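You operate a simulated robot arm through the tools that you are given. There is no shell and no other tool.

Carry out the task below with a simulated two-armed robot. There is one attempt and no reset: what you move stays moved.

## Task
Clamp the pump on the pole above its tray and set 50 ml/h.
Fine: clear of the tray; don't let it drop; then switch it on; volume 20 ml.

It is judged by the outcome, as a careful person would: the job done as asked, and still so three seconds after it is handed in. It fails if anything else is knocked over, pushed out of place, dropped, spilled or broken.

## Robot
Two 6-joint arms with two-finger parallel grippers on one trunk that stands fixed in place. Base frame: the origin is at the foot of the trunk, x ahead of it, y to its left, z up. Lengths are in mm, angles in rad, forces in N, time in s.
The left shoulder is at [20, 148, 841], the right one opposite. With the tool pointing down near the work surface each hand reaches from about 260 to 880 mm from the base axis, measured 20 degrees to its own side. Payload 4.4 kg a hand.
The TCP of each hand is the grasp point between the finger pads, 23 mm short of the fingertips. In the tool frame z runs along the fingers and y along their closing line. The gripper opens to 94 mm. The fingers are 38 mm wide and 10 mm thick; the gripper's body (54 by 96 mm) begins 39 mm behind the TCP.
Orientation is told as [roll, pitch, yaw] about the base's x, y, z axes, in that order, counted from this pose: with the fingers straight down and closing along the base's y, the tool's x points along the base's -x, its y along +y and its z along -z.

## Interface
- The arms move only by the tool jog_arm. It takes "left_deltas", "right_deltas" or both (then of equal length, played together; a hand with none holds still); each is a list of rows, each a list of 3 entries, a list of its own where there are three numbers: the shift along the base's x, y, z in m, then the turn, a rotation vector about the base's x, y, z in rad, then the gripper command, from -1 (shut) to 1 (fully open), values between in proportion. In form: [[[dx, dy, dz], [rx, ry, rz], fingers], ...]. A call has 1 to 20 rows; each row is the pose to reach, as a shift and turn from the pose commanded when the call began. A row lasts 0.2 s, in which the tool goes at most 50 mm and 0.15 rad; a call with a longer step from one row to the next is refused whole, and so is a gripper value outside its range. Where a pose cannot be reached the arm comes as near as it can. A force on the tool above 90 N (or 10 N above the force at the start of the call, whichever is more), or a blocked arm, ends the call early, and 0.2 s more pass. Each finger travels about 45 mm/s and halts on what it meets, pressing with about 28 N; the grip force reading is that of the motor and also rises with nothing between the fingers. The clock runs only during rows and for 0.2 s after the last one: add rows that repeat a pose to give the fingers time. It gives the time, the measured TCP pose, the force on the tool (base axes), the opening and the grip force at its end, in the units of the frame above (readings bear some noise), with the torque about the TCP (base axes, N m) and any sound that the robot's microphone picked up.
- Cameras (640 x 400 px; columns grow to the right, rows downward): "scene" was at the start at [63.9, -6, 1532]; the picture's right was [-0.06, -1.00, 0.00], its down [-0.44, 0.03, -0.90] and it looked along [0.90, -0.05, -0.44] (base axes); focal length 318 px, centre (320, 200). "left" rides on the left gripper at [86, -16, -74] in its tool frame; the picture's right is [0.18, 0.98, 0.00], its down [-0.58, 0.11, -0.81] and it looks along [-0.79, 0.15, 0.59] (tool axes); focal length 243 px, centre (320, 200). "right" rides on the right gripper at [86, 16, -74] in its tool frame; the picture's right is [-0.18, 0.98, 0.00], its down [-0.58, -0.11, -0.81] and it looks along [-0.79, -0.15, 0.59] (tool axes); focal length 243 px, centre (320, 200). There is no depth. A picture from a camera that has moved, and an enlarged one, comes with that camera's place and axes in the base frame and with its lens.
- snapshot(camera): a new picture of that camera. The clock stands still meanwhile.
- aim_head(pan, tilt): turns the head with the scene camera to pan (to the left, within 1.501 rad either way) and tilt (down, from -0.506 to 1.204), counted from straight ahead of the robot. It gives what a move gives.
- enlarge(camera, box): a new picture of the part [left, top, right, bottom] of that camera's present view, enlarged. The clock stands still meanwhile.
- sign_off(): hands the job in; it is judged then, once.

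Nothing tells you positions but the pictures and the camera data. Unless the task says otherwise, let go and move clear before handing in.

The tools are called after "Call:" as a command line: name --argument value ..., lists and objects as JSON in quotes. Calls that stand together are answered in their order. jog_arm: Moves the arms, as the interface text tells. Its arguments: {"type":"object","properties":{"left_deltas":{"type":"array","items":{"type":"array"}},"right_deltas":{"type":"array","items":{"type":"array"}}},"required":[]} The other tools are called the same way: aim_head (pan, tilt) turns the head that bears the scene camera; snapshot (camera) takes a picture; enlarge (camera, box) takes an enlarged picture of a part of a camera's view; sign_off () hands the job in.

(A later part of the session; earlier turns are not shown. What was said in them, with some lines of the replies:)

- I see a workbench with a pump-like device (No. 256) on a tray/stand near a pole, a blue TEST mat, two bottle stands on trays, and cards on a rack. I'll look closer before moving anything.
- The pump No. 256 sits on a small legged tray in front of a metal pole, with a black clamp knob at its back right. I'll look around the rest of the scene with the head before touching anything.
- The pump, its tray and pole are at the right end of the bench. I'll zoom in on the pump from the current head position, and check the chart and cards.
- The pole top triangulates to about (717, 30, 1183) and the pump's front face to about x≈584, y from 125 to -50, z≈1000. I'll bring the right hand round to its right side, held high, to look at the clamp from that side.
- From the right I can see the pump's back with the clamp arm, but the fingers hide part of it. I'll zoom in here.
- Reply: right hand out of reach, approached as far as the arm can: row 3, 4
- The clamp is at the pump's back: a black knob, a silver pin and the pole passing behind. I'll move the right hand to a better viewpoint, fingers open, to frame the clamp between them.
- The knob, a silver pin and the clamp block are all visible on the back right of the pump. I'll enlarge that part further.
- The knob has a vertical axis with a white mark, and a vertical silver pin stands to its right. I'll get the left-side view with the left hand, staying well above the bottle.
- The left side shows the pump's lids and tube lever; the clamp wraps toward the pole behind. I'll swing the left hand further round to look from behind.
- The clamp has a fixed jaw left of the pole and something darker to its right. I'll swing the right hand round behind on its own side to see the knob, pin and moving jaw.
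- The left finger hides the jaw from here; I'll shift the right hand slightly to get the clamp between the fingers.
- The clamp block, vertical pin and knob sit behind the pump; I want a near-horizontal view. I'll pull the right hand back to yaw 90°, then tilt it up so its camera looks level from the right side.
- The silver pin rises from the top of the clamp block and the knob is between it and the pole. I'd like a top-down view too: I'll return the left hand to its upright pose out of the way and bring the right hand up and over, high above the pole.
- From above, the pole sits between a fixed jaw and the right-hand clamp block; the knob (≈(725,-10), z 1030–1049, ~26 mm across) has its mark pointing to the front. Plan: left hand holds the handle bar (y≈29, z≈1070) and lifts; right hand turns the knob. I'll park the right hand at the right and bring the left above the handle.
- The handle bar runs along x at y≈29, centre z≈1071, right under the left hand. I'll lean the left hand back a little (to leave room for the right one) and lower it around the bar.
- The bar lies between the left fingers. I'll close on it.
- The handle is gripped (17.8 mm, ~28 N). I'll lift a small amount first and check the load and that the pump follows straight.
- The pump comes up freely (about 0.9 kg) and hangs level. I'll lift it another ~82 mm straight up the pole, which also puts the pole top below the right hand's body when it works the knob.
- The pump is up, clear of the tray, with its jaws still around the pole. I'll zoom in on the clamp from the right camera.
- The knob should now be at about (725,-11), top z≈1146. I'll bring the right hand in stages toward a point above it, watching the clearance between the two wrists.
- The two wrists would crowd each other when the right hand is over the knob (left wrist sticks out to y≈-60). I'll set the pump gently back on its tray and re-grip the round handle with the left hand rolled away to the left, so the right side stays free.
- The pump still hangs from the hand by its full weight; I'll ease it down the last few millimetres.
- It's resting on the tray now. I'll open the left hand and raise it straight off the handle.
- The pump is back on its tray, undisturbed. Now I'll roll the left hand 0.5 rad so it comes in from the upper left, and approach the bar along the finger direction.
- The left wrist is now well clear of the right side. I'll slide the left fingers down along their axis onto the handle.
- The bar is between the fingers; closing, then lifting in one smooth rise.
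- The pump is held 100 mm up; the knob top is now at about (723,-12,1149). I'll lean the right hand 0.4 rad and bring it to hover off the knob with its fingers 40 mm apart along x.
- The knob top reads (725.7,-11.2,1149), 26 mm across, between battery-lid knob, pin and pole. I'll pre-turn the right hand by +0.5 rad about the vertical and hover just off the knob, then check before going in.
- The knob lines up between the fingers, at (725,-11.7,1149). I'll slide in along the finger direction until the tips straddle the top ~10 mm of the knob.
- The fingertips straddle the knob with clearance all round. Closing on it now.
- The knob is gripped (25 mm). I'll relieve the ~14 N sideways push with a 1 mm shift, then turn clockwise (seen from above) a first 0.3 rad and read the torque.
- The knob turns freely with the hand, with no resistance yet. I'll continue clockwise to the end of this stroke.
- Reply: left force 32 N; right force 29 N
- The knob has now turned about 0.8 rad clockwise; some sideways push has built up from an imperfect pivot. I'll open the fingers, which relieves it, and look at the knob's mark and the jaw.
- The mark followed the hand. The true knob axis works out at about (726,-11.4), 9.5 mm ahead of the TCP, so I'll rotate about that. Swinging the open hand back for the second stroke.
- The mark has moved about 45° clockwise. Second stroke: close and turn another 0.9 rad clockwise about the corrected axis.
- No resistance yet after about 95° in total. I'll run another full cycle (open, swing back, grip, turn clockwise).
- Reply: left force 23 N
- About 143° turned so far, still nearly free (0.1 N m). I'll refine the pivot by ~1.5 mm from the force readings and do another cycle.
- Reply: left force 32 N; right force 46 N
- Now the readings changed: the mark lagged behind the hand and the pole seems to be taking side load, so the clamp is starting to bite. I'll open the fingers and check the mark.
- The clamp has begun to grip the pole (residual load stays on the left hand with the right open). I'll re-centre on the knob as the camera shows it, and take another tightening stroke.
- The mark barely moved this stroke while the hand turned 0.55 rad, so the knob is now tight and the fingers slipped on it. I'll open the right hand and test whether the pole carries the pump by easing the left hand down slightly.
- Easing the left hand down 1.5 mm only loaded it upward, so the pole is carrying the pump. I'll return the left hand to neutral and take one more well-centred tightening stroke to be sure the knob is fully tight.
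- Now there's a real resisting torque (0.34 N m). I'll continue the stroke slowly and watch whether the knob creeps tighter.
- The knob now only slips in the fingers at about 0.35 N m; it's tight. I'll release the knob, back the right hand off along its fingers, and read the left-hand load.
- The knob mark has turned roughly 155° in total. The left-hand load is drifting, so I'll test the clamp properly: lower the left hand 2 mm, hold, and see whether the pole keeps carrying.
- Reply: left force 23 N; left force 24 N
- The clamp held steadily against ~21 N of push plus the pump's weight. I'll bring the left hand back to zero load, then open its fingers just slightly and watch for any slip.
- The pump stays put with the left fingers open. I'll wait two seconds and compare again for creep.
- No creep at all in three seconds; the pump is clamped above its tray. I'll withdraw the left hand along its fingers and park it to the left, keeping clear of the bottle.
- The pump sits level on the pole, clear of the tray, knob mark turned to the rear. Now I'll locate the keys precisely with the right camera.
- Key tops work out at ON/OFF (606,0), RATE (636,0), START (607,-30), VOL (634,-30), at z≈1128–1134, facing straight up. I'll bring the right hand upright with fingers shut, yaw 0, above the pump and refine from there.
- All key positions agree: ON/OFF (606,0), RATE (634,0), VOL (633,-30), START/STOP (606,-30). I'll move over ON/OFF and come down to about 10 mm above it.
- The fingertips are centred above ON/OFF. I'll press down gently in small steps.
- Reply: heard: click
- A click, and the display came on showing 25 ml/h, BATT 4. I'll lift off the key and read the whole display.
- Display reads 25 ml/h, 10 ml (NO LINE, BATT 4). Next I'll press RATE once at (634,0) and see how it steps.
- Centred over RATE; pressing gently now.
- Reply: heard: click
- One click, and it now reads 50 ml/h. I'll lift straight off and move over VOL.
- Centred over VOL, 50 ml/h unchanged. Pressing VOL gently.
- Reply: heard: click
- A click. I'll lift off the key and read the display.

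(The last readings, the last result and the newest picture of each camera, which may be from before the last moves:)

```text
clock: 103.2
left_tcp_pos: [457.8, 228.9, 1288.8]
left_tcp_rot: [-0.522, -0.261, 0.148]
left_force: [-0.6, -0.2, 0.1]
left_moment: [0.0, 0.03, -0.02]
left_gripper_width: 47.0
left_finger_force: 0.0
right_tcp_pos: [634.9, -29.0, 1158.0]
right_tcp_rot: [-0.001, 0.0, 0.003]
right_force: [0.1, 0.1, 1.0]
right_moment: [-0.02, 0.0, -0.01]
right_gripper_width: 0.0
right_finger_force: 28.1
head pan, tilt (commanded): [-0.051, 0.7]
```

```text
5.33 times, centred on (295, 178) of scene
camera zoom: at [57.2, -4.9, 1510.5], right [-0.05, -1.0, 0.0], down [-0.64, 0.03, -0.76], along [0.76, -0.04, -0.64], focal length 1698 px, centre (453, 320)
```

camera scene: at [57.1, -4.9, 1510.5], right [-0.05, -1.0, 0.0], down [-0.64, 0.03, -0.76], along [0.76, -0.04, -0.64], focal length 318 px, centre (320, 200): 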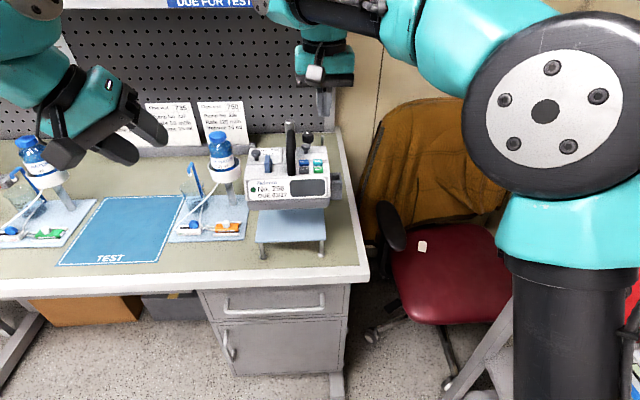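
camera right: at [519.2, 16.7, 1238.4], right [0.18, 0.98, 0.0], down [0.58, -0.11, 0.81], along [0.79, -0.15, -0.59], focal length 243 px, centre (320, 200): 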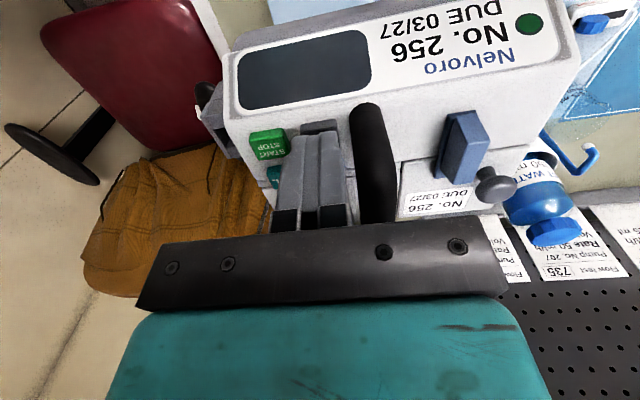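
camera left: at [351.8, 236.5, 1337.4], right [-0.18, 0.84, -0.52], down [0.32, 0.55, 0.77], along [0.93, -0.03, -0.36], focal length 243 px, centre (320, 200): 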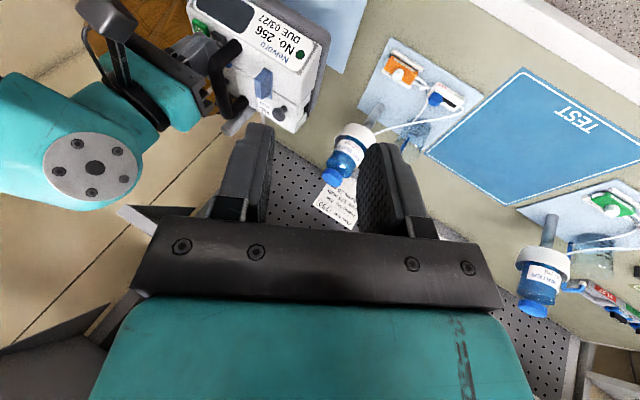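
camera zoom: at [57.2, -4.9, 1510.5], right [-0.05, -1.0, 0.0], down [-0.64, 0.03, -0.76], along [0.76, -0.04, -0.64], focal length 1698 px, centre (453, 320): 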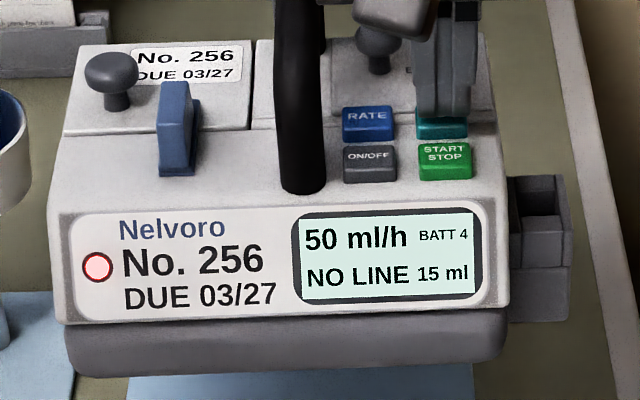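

Volume went from 10 to 15 ml. One more press of VOL should give 20 ml.

Call:
jog_arm --right_deltas '[[[0, 0, -0.003], [0, 0, 0], -1], [[0, 0, -0.0055], [0, 0, 0], -1]]'

Call:
jog_arm --right_deltas '[[[0, 0, -0.001], [0, 0, 0], -1]]'

Call:
enlarge --camera "scene" --box '[245, 140, 345, 215]'

```text
clock: 103.8
left_tcp_pos: [457.1, 228.2, 1288.9]
left_tcp_rot: [-0.519, -0.262, 0.148]
left_force: [-1.0, -0.1, -0.2]
left_moment: [0.05, 0.02, -0.03]
left_gripper_width: 47.1
left_finger_force: 0.1
right_tcp_pos: [633.5, -29.2, 1153.1]
right_tcp_rot: [0.0, -0.001, 0.002]
right_force: [0.3, 0.3, 0.9]
right_moment: [-0.01, 0.01, -0.02]
right_gripper_width: 0.1
right_finger_force: 28.0
head pan, tilt (commanded): [-0.051, 0.7]
```

```text
clock: 104.2
left_tcp_pos: [457.1, 228.4, 1288.9]
left_tcp_rot: [-0.52, -0.262, 0.149]
left_force: [0.1, -0.3, -0.9]
left_moment: [0.03, 0.01, 0.0]
left_gripper_width: 47.0
left_finger_force: 0.1
right_tcp_pos: [633.8, -29.3, 1151.9]
right_tcp_rot: [0.001, 0.001, 0.002]
right_force: [-0.5, 1.0, 2.1]
right_moment: [0.04, 0.01, 0.02]
right_gripper_width: 0.0
right_finger_force: 28.0
head pan, tilt (commanded): [-0.051, 0.7]
```

```text
5.33 times, centred on (295, 178) of scene
camera zoom: at [57.1, -4.9, 1510.5], right [-0.05, -1.0, 0.0], down [-0.64, 0.03, -0.76], along [0.76, -0.04, -0.64], focal length 1698 px, centre (453, 320)
```

zoom: 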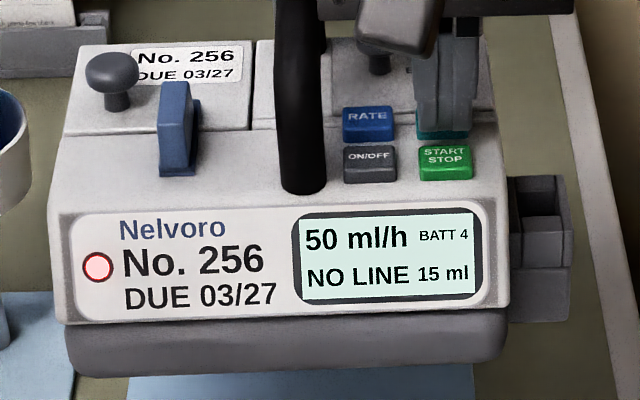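

No click yet; a little further down.

Call:
jog_arm --right_deltas '[[[0, 0, -0.0008], [0, 0, 0], -1]]'

Call:
enlarge --camera "scene" --box '[245, 140, 345, 215]'

```text
clock: 104.6
left_tcp_pos: [456.8, 229.6, 1288.1]
left_tcp_rot: [-0.52, -0.26, 0.149]
left_force: [-0.8, -0.5, -0.3]
left_moment: [-0.01, -0.01, 0.0]
left_gripper_width: 46.9
left_finger_force: 0.1
right_tcp_pos: [634.7, -28.5, 1151.6]
right_tcp_rot: [0.0, 0.001, 0.002]
right_force: [-0.8, 1.4, 2.7]
right_moment: [0.01, 0.01, 0.0]
right_gripper_width: 0.0
right_finger_force: 28.1
head pan, tilt (commanded): [-0.051, 0.7]
```

```text
5.33 times, centred on (295, 178) of scene
camera zoom: at [57.1, -4.9, 1510.5], right [-0.05, -1.0, 0.0], down [-0.64, 0.03, -0.77], along [0.76, -0.04, -0.64], focal length 1698 px, centre (453, 320)
```

zoom: 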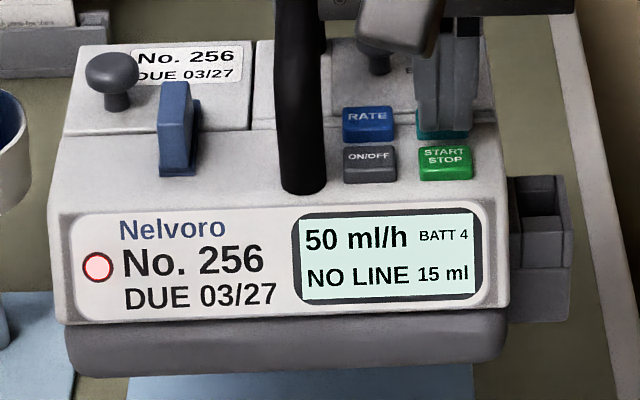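

Call:
jog_arm --right_deltas '[[[0, 0, -0.0007], [0, 0, 0], -1]]'

Call:
enlarge --camera "scene" --box '[245, 140, 345, 215]'

```text
clock: 105.0
left_tcp_pos: [457.1, 228.9, 1289.1]
left_tcp_rot: [-0.519, -0.262, 0.148]
left_force: [0.0, 0.0, 0.0]
left_moment: [-0.01, -0.01, -0.03]
left_gripper_width: 47.0
left_finger_force: 0.1
right_tcp_pos: [635.3, -30.2, 1150.8]
right_tcp_rot: [-0.002, -0.001, 0.0]
right_force: [-0.1, -1.4, 2.7]
right_moment: [-0.07, 0.03, 0.0]
right_gripper_width: 0.0
right_finger_force: 27.9
head pan, tilt (commanded): [-0.051, 0.7]
heard: click
```

```text
5.33 times, centred on (295, 178) of scene
camera zoom: at [57.1, -4.9, 1510.5], right [-0.05, -1.0, 0.0], down [-0.64, 0.03, -0.77], along [0.76, -0.04, -0.64], focal length 1698 px, centre (453, 320)
```

zoom: 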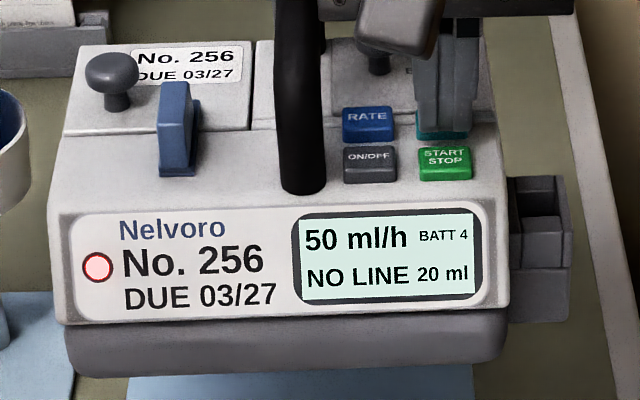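

The display now shows 50 ml/h and 20 ml. I'll lift straight off, then move the right hand away to the right.

Call:
jog_arm --right_deltas '[[[0, 0, 0.008], [0, 0, 0], -1], [[0, 0, 0.03], [0, 0, 0], -1], [[0, 0, 0.06], [0, 0, 0], -1], [[0, 0, 0.1], [0, 0, 0], -1], [[0, -0.02, 0.13], [0, 0, 0], -1], [[-0.02, -0.06, 0.14], [0, 0, 0], -1], [[-0.05, -0.1, 0.15], [0, 0, 0], -0.5], [[-0.08, -0.14, 0.16], [0, 0, 0], 0], [[-0.11, -0.17, 0.17], [0, 0, 0], 0], [[-0.13, -0.2, 0.17], [0, 0, 0], 0], [[-0.13, -0.2, 0.17], [0, 0, 0], 0]]'

Call:
snapshot --camera "scene"

Call:
enlarge --camera "scene" --box '[230, 110, 360, 260]'

```text
refused: row 7 steps farther than a row can; nothing moved
```

```text
taken
camera scene: at [57.1, -4.9, 1510.5], right [-0.05, -1.0, 0.0], down [-0.64, 0.03, -0.77], along [0.76, -0.04, -0.64], focal length 318 px, centre (320, 200)
```

scene: 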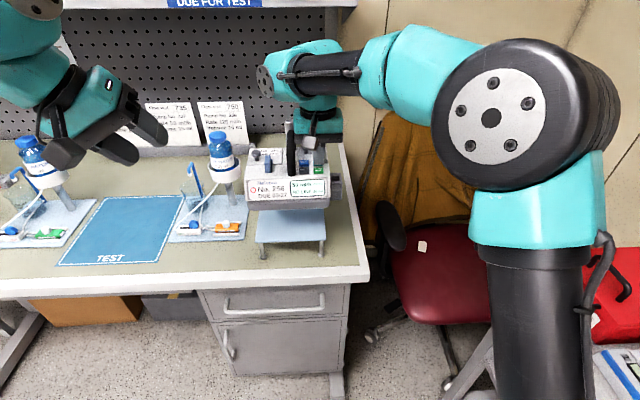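

```text
2.67 times, centred on (295, 185) of scene
camera zoom: at [57.1, -4.9, 1510.5], right [-0.05, -1.0, 0.0], down [-0.64, 0.03, -0.77], along [0.76, -0.04, -0.64], focal length 849 px, centre (387, 240)
```

zoom: 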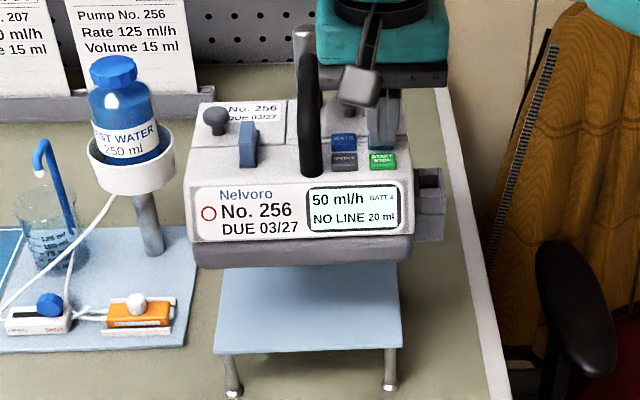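

The move was refused for too long a step; nothing moved and the display still reads 50 ml/h, 20 ml. I'll resend it with smaller steps.

Call:
jog_arm --right_deltas '[[[0, 0, 0.008], [0, 0, 0], -1], [[0, 0, 0.03], [0, 0, 0], -1], [[0, 0, 0.06], [0, 0, 0], -1], [[0, 0, 0.1], [0, 0, 0], -1], [[0, -0.02, 0.13], [0, 0, 0], -1], [[-0.01, -0.05, 0.135], [0, 0, 0], -1], [[-0.03, -0.08, 0.14], [0, 0, 0], -0.5], [[-0.05, -0.11, 0.145], [0, 0, 0], 0], [[-0.07, -0.14, 0.15], [0, 0, 0], 0], [[-0.09, -0.17, 0.155], [0, 0, 0], 0], [[-0.11, -0.2, 0.16], [0, 0, 0], 0], [[-0.11, -0.2, 0.16], [0, 0, 0], 0]]'

Call:
snapshot --camera "scene"

Call:
enlarge --camera "scene" --box '[230, 110, 360, 260]'

Call:
snapshot --camera "right"

```text
clock: 107.6
left_tcp_pos: [456.7, 229.4, 1289.7]
left_tcp_rot: [-0.521, -0.264, 0.15]
left_force: [-0.2, 0.9, 0.3]
left_moment: [0.0, 0.0, -0.03]
left_gripper_width: 46.8
left_finger_force: 0.0
right_tcp_pos: [525.8, -228.3, 1310.3]
right_tcp_rot: [0.001, 0.001, 0.002]
right_force: [0.2, -0.3, -0.1]
right_moment: [-0.02, 0.03, 0.03]
right_gripper_width: 47.1
right_finger_force: 0.0
head pan, tilt (commanded): [-0.051, 0.7]
```

```text
taken
camera scene: at [57.2, -4.8, 1510.5], right [-0.05, -1.0, 0.0], down [-0.64, 0.03, -0.76], along [0.76, -0.04, -0.64], focal length 318 px, centre (320, 200)
```

scene: 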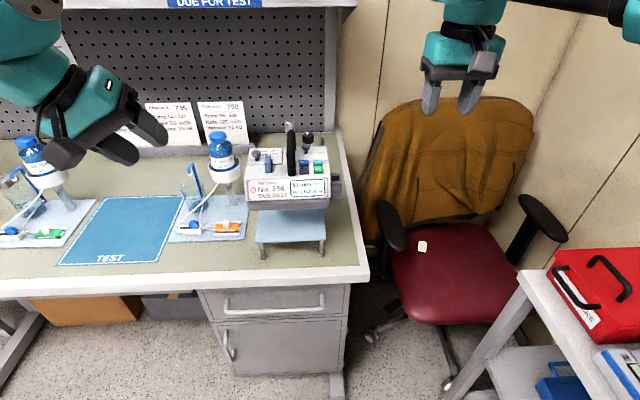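

```text
2.67 times, centred on (295, 185) of scene
camera zoom: at [57.2, -4.8, 1510.5], right [-0.05, -1.0, 0.0], down [-0.64, 0.03, -0.76], along [0.76, -0.04, -0.64], focal length 849 px, centre (387, 240)
```

zoom: 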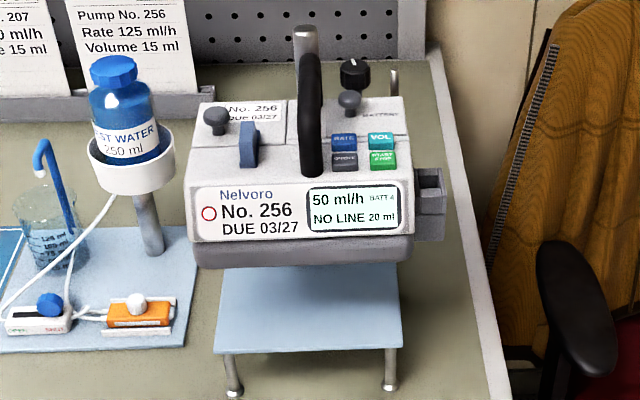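

```text
taken
camera right: at [438.9, -214.4, 1385.6], right [0.18, 0.98, 0.0], down [0.58, -0.11, 0.81], along [0.79, -0.15, -0.59], focal length 243 px, centre (320, 200)
```

right: 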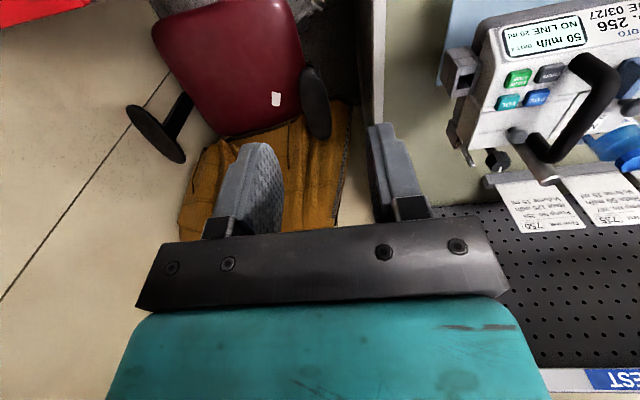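

Both hands are clear; the pump hangs on the pole above its tray, on, at 50 ml/h and 20 ml. I'll wait a few seconds and compare magnified views to make sure nothing creeps.

Call:
enlarge --camera "scene" --box '[245, 140, 345, 215]'

Call:
jog_arm --right_deltas '[[[0, 0, 0], [0, 0, 0], 0], [[0, 0, 0], [0, 0, 0], 0], [[0, 0, 0], [0, 0, 0], 0], [[0, 0, 0], [0, 0, 0], 0], [[0, 0, 0], [0, 0, 0], 0], [[0, 0, 0], [0, 0, 0], 0], [[0, 0, 0], [0, 0, 0], 0], [[0, 0, 0], [0, 0, 0], 0], [[0, 0, 0], [0, 0, 0], 0], [[0, 0, 0], [0, 0, 0], 0], [[0, 0, 0], [0, 0, 0], 0], [[0, 0, 0], [0, 0, 0], 0], [[0, 0, 0], [0, 0, 0], 0], [[0, 0, 0], [0, 0, 0], 0], [[0, 0, 0], [0, 0, 0], 0], [[0, 0, 0], [0, 0, 0], 0], [[0, 0, 0], [0, 0, 0], 0], [[0, 0, 0], [0, 0, 0], 0], [[0, 0, 0], [0, 0, 0], 0], [[0, 0, 0], [0, 0, 0], 0]]'

Call:
enlarge --camera "scene" --box '[245, 140, 345, 215]'

Call:
enlarge --camera "right" --box '[440, 0, 640, 180]'

```text
5.33 times, centred on (295, 178) of scene
camera zoom: at [57.2, -4.8, 1510.5], right [-0.05, -1.0, 0.0], down [-0.64, 0.03, -0.76], along [0.76, -0.04, -0.64], focal length 1698 px, centre (453, 320)
```

zoom: 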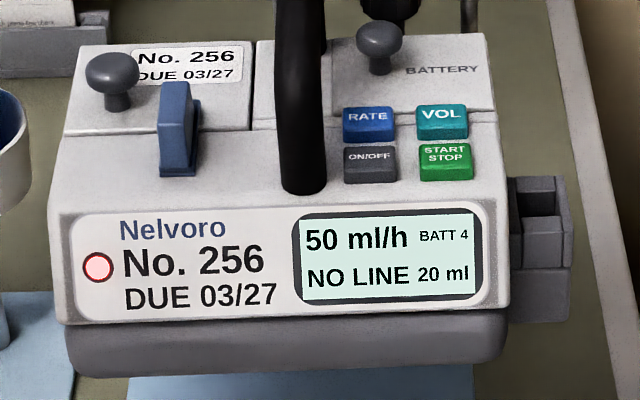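

```text
clock: 111.8
left_tcp_pos: [457.9, 228.9, 1287.8]
left_tcp_rot: [-0.521, -0.262, 0.147]
left_force: [-0.7, 1.1, -0.3]
left_moment: [-0.03, 0.02, 0.01]
left_gripper_width: 47.2
left_finger_force: 0.1
right_tcp_pos: [525.5, -229.5, 1309.9]
right_tcp_rot: [-0.001, 0.001, 0.003]
right_force: [-0.3, -1.0, -0.2]
right_moment: [0.0, -0.02, 0.0]
right_gripper_width: 47.0
right_finger_force: 0.2
head pan, tilt (commanded): [-0.051, 0.7]
```

```text
5.33 times, centred on (295, 178) of scene
camera zoom: at [57.1, -4.9, 1510.5], right [-0.05, -1.0, 0.0], down [-0.64, 0.03, -0.76], along [0.76, -0.04, -0.64], focal length 1698 px, centre (453, 320)
```

zoom: 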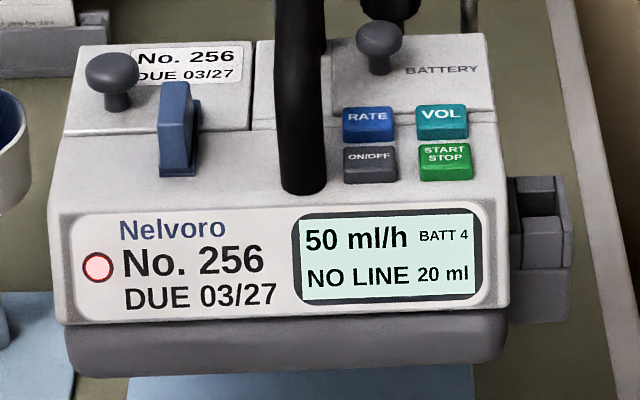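

```text
2.22 times, centred on (540, 90) of right
camera zoom: at [439.0, -214.1, 1385.7], right [0.18, 0.98, 0.0], down [0.58, -0.11, 0.81], along [0.79, -0.15, -0.59], focal length 539 px, centre (-169, 444)
```

zoom: 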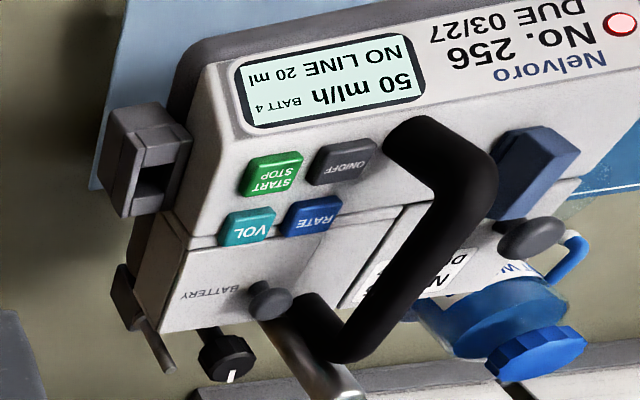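

Nothing has moved in four seconds. The pump is clamped on the pole, clear of its tray and switched on, reading 50 ml/h and 20 ml. Both hands are clear and the other items are still in place, so I'm handing the job in.

Call:
sign_off

```text
The job is handed in.
```

Pump No. 256 is clamped on the pole about 97 mm above its tray and switched on. It is set to 50 ml/h and 20 ml, and I've handed the job in.

- **Clamp:** I turned the knob clockwise, a bit under half a turn, until the fingers slipped on it. The clamp held against about 21 N of downward push plus the pump's weight. In the last four seconds before hand-in it did not move.
- **Settings:** ON/OFF was pressed once, RATE once (25 to 50 ml/h) and VOL twice (10 to 20 ml). I did not press START, since you didn't ask for it.
- **Display:** the pump also shows "NO LINE" and "BATT 4", and its light is now red. I take "NO LINE" to mean no tubing is fitted. I left both as they were.

Partway through I set the pump back on its tray once, so I could re-grip the handle from a better angle before clamping it. Both hands are clear, and nothing else looks moved.
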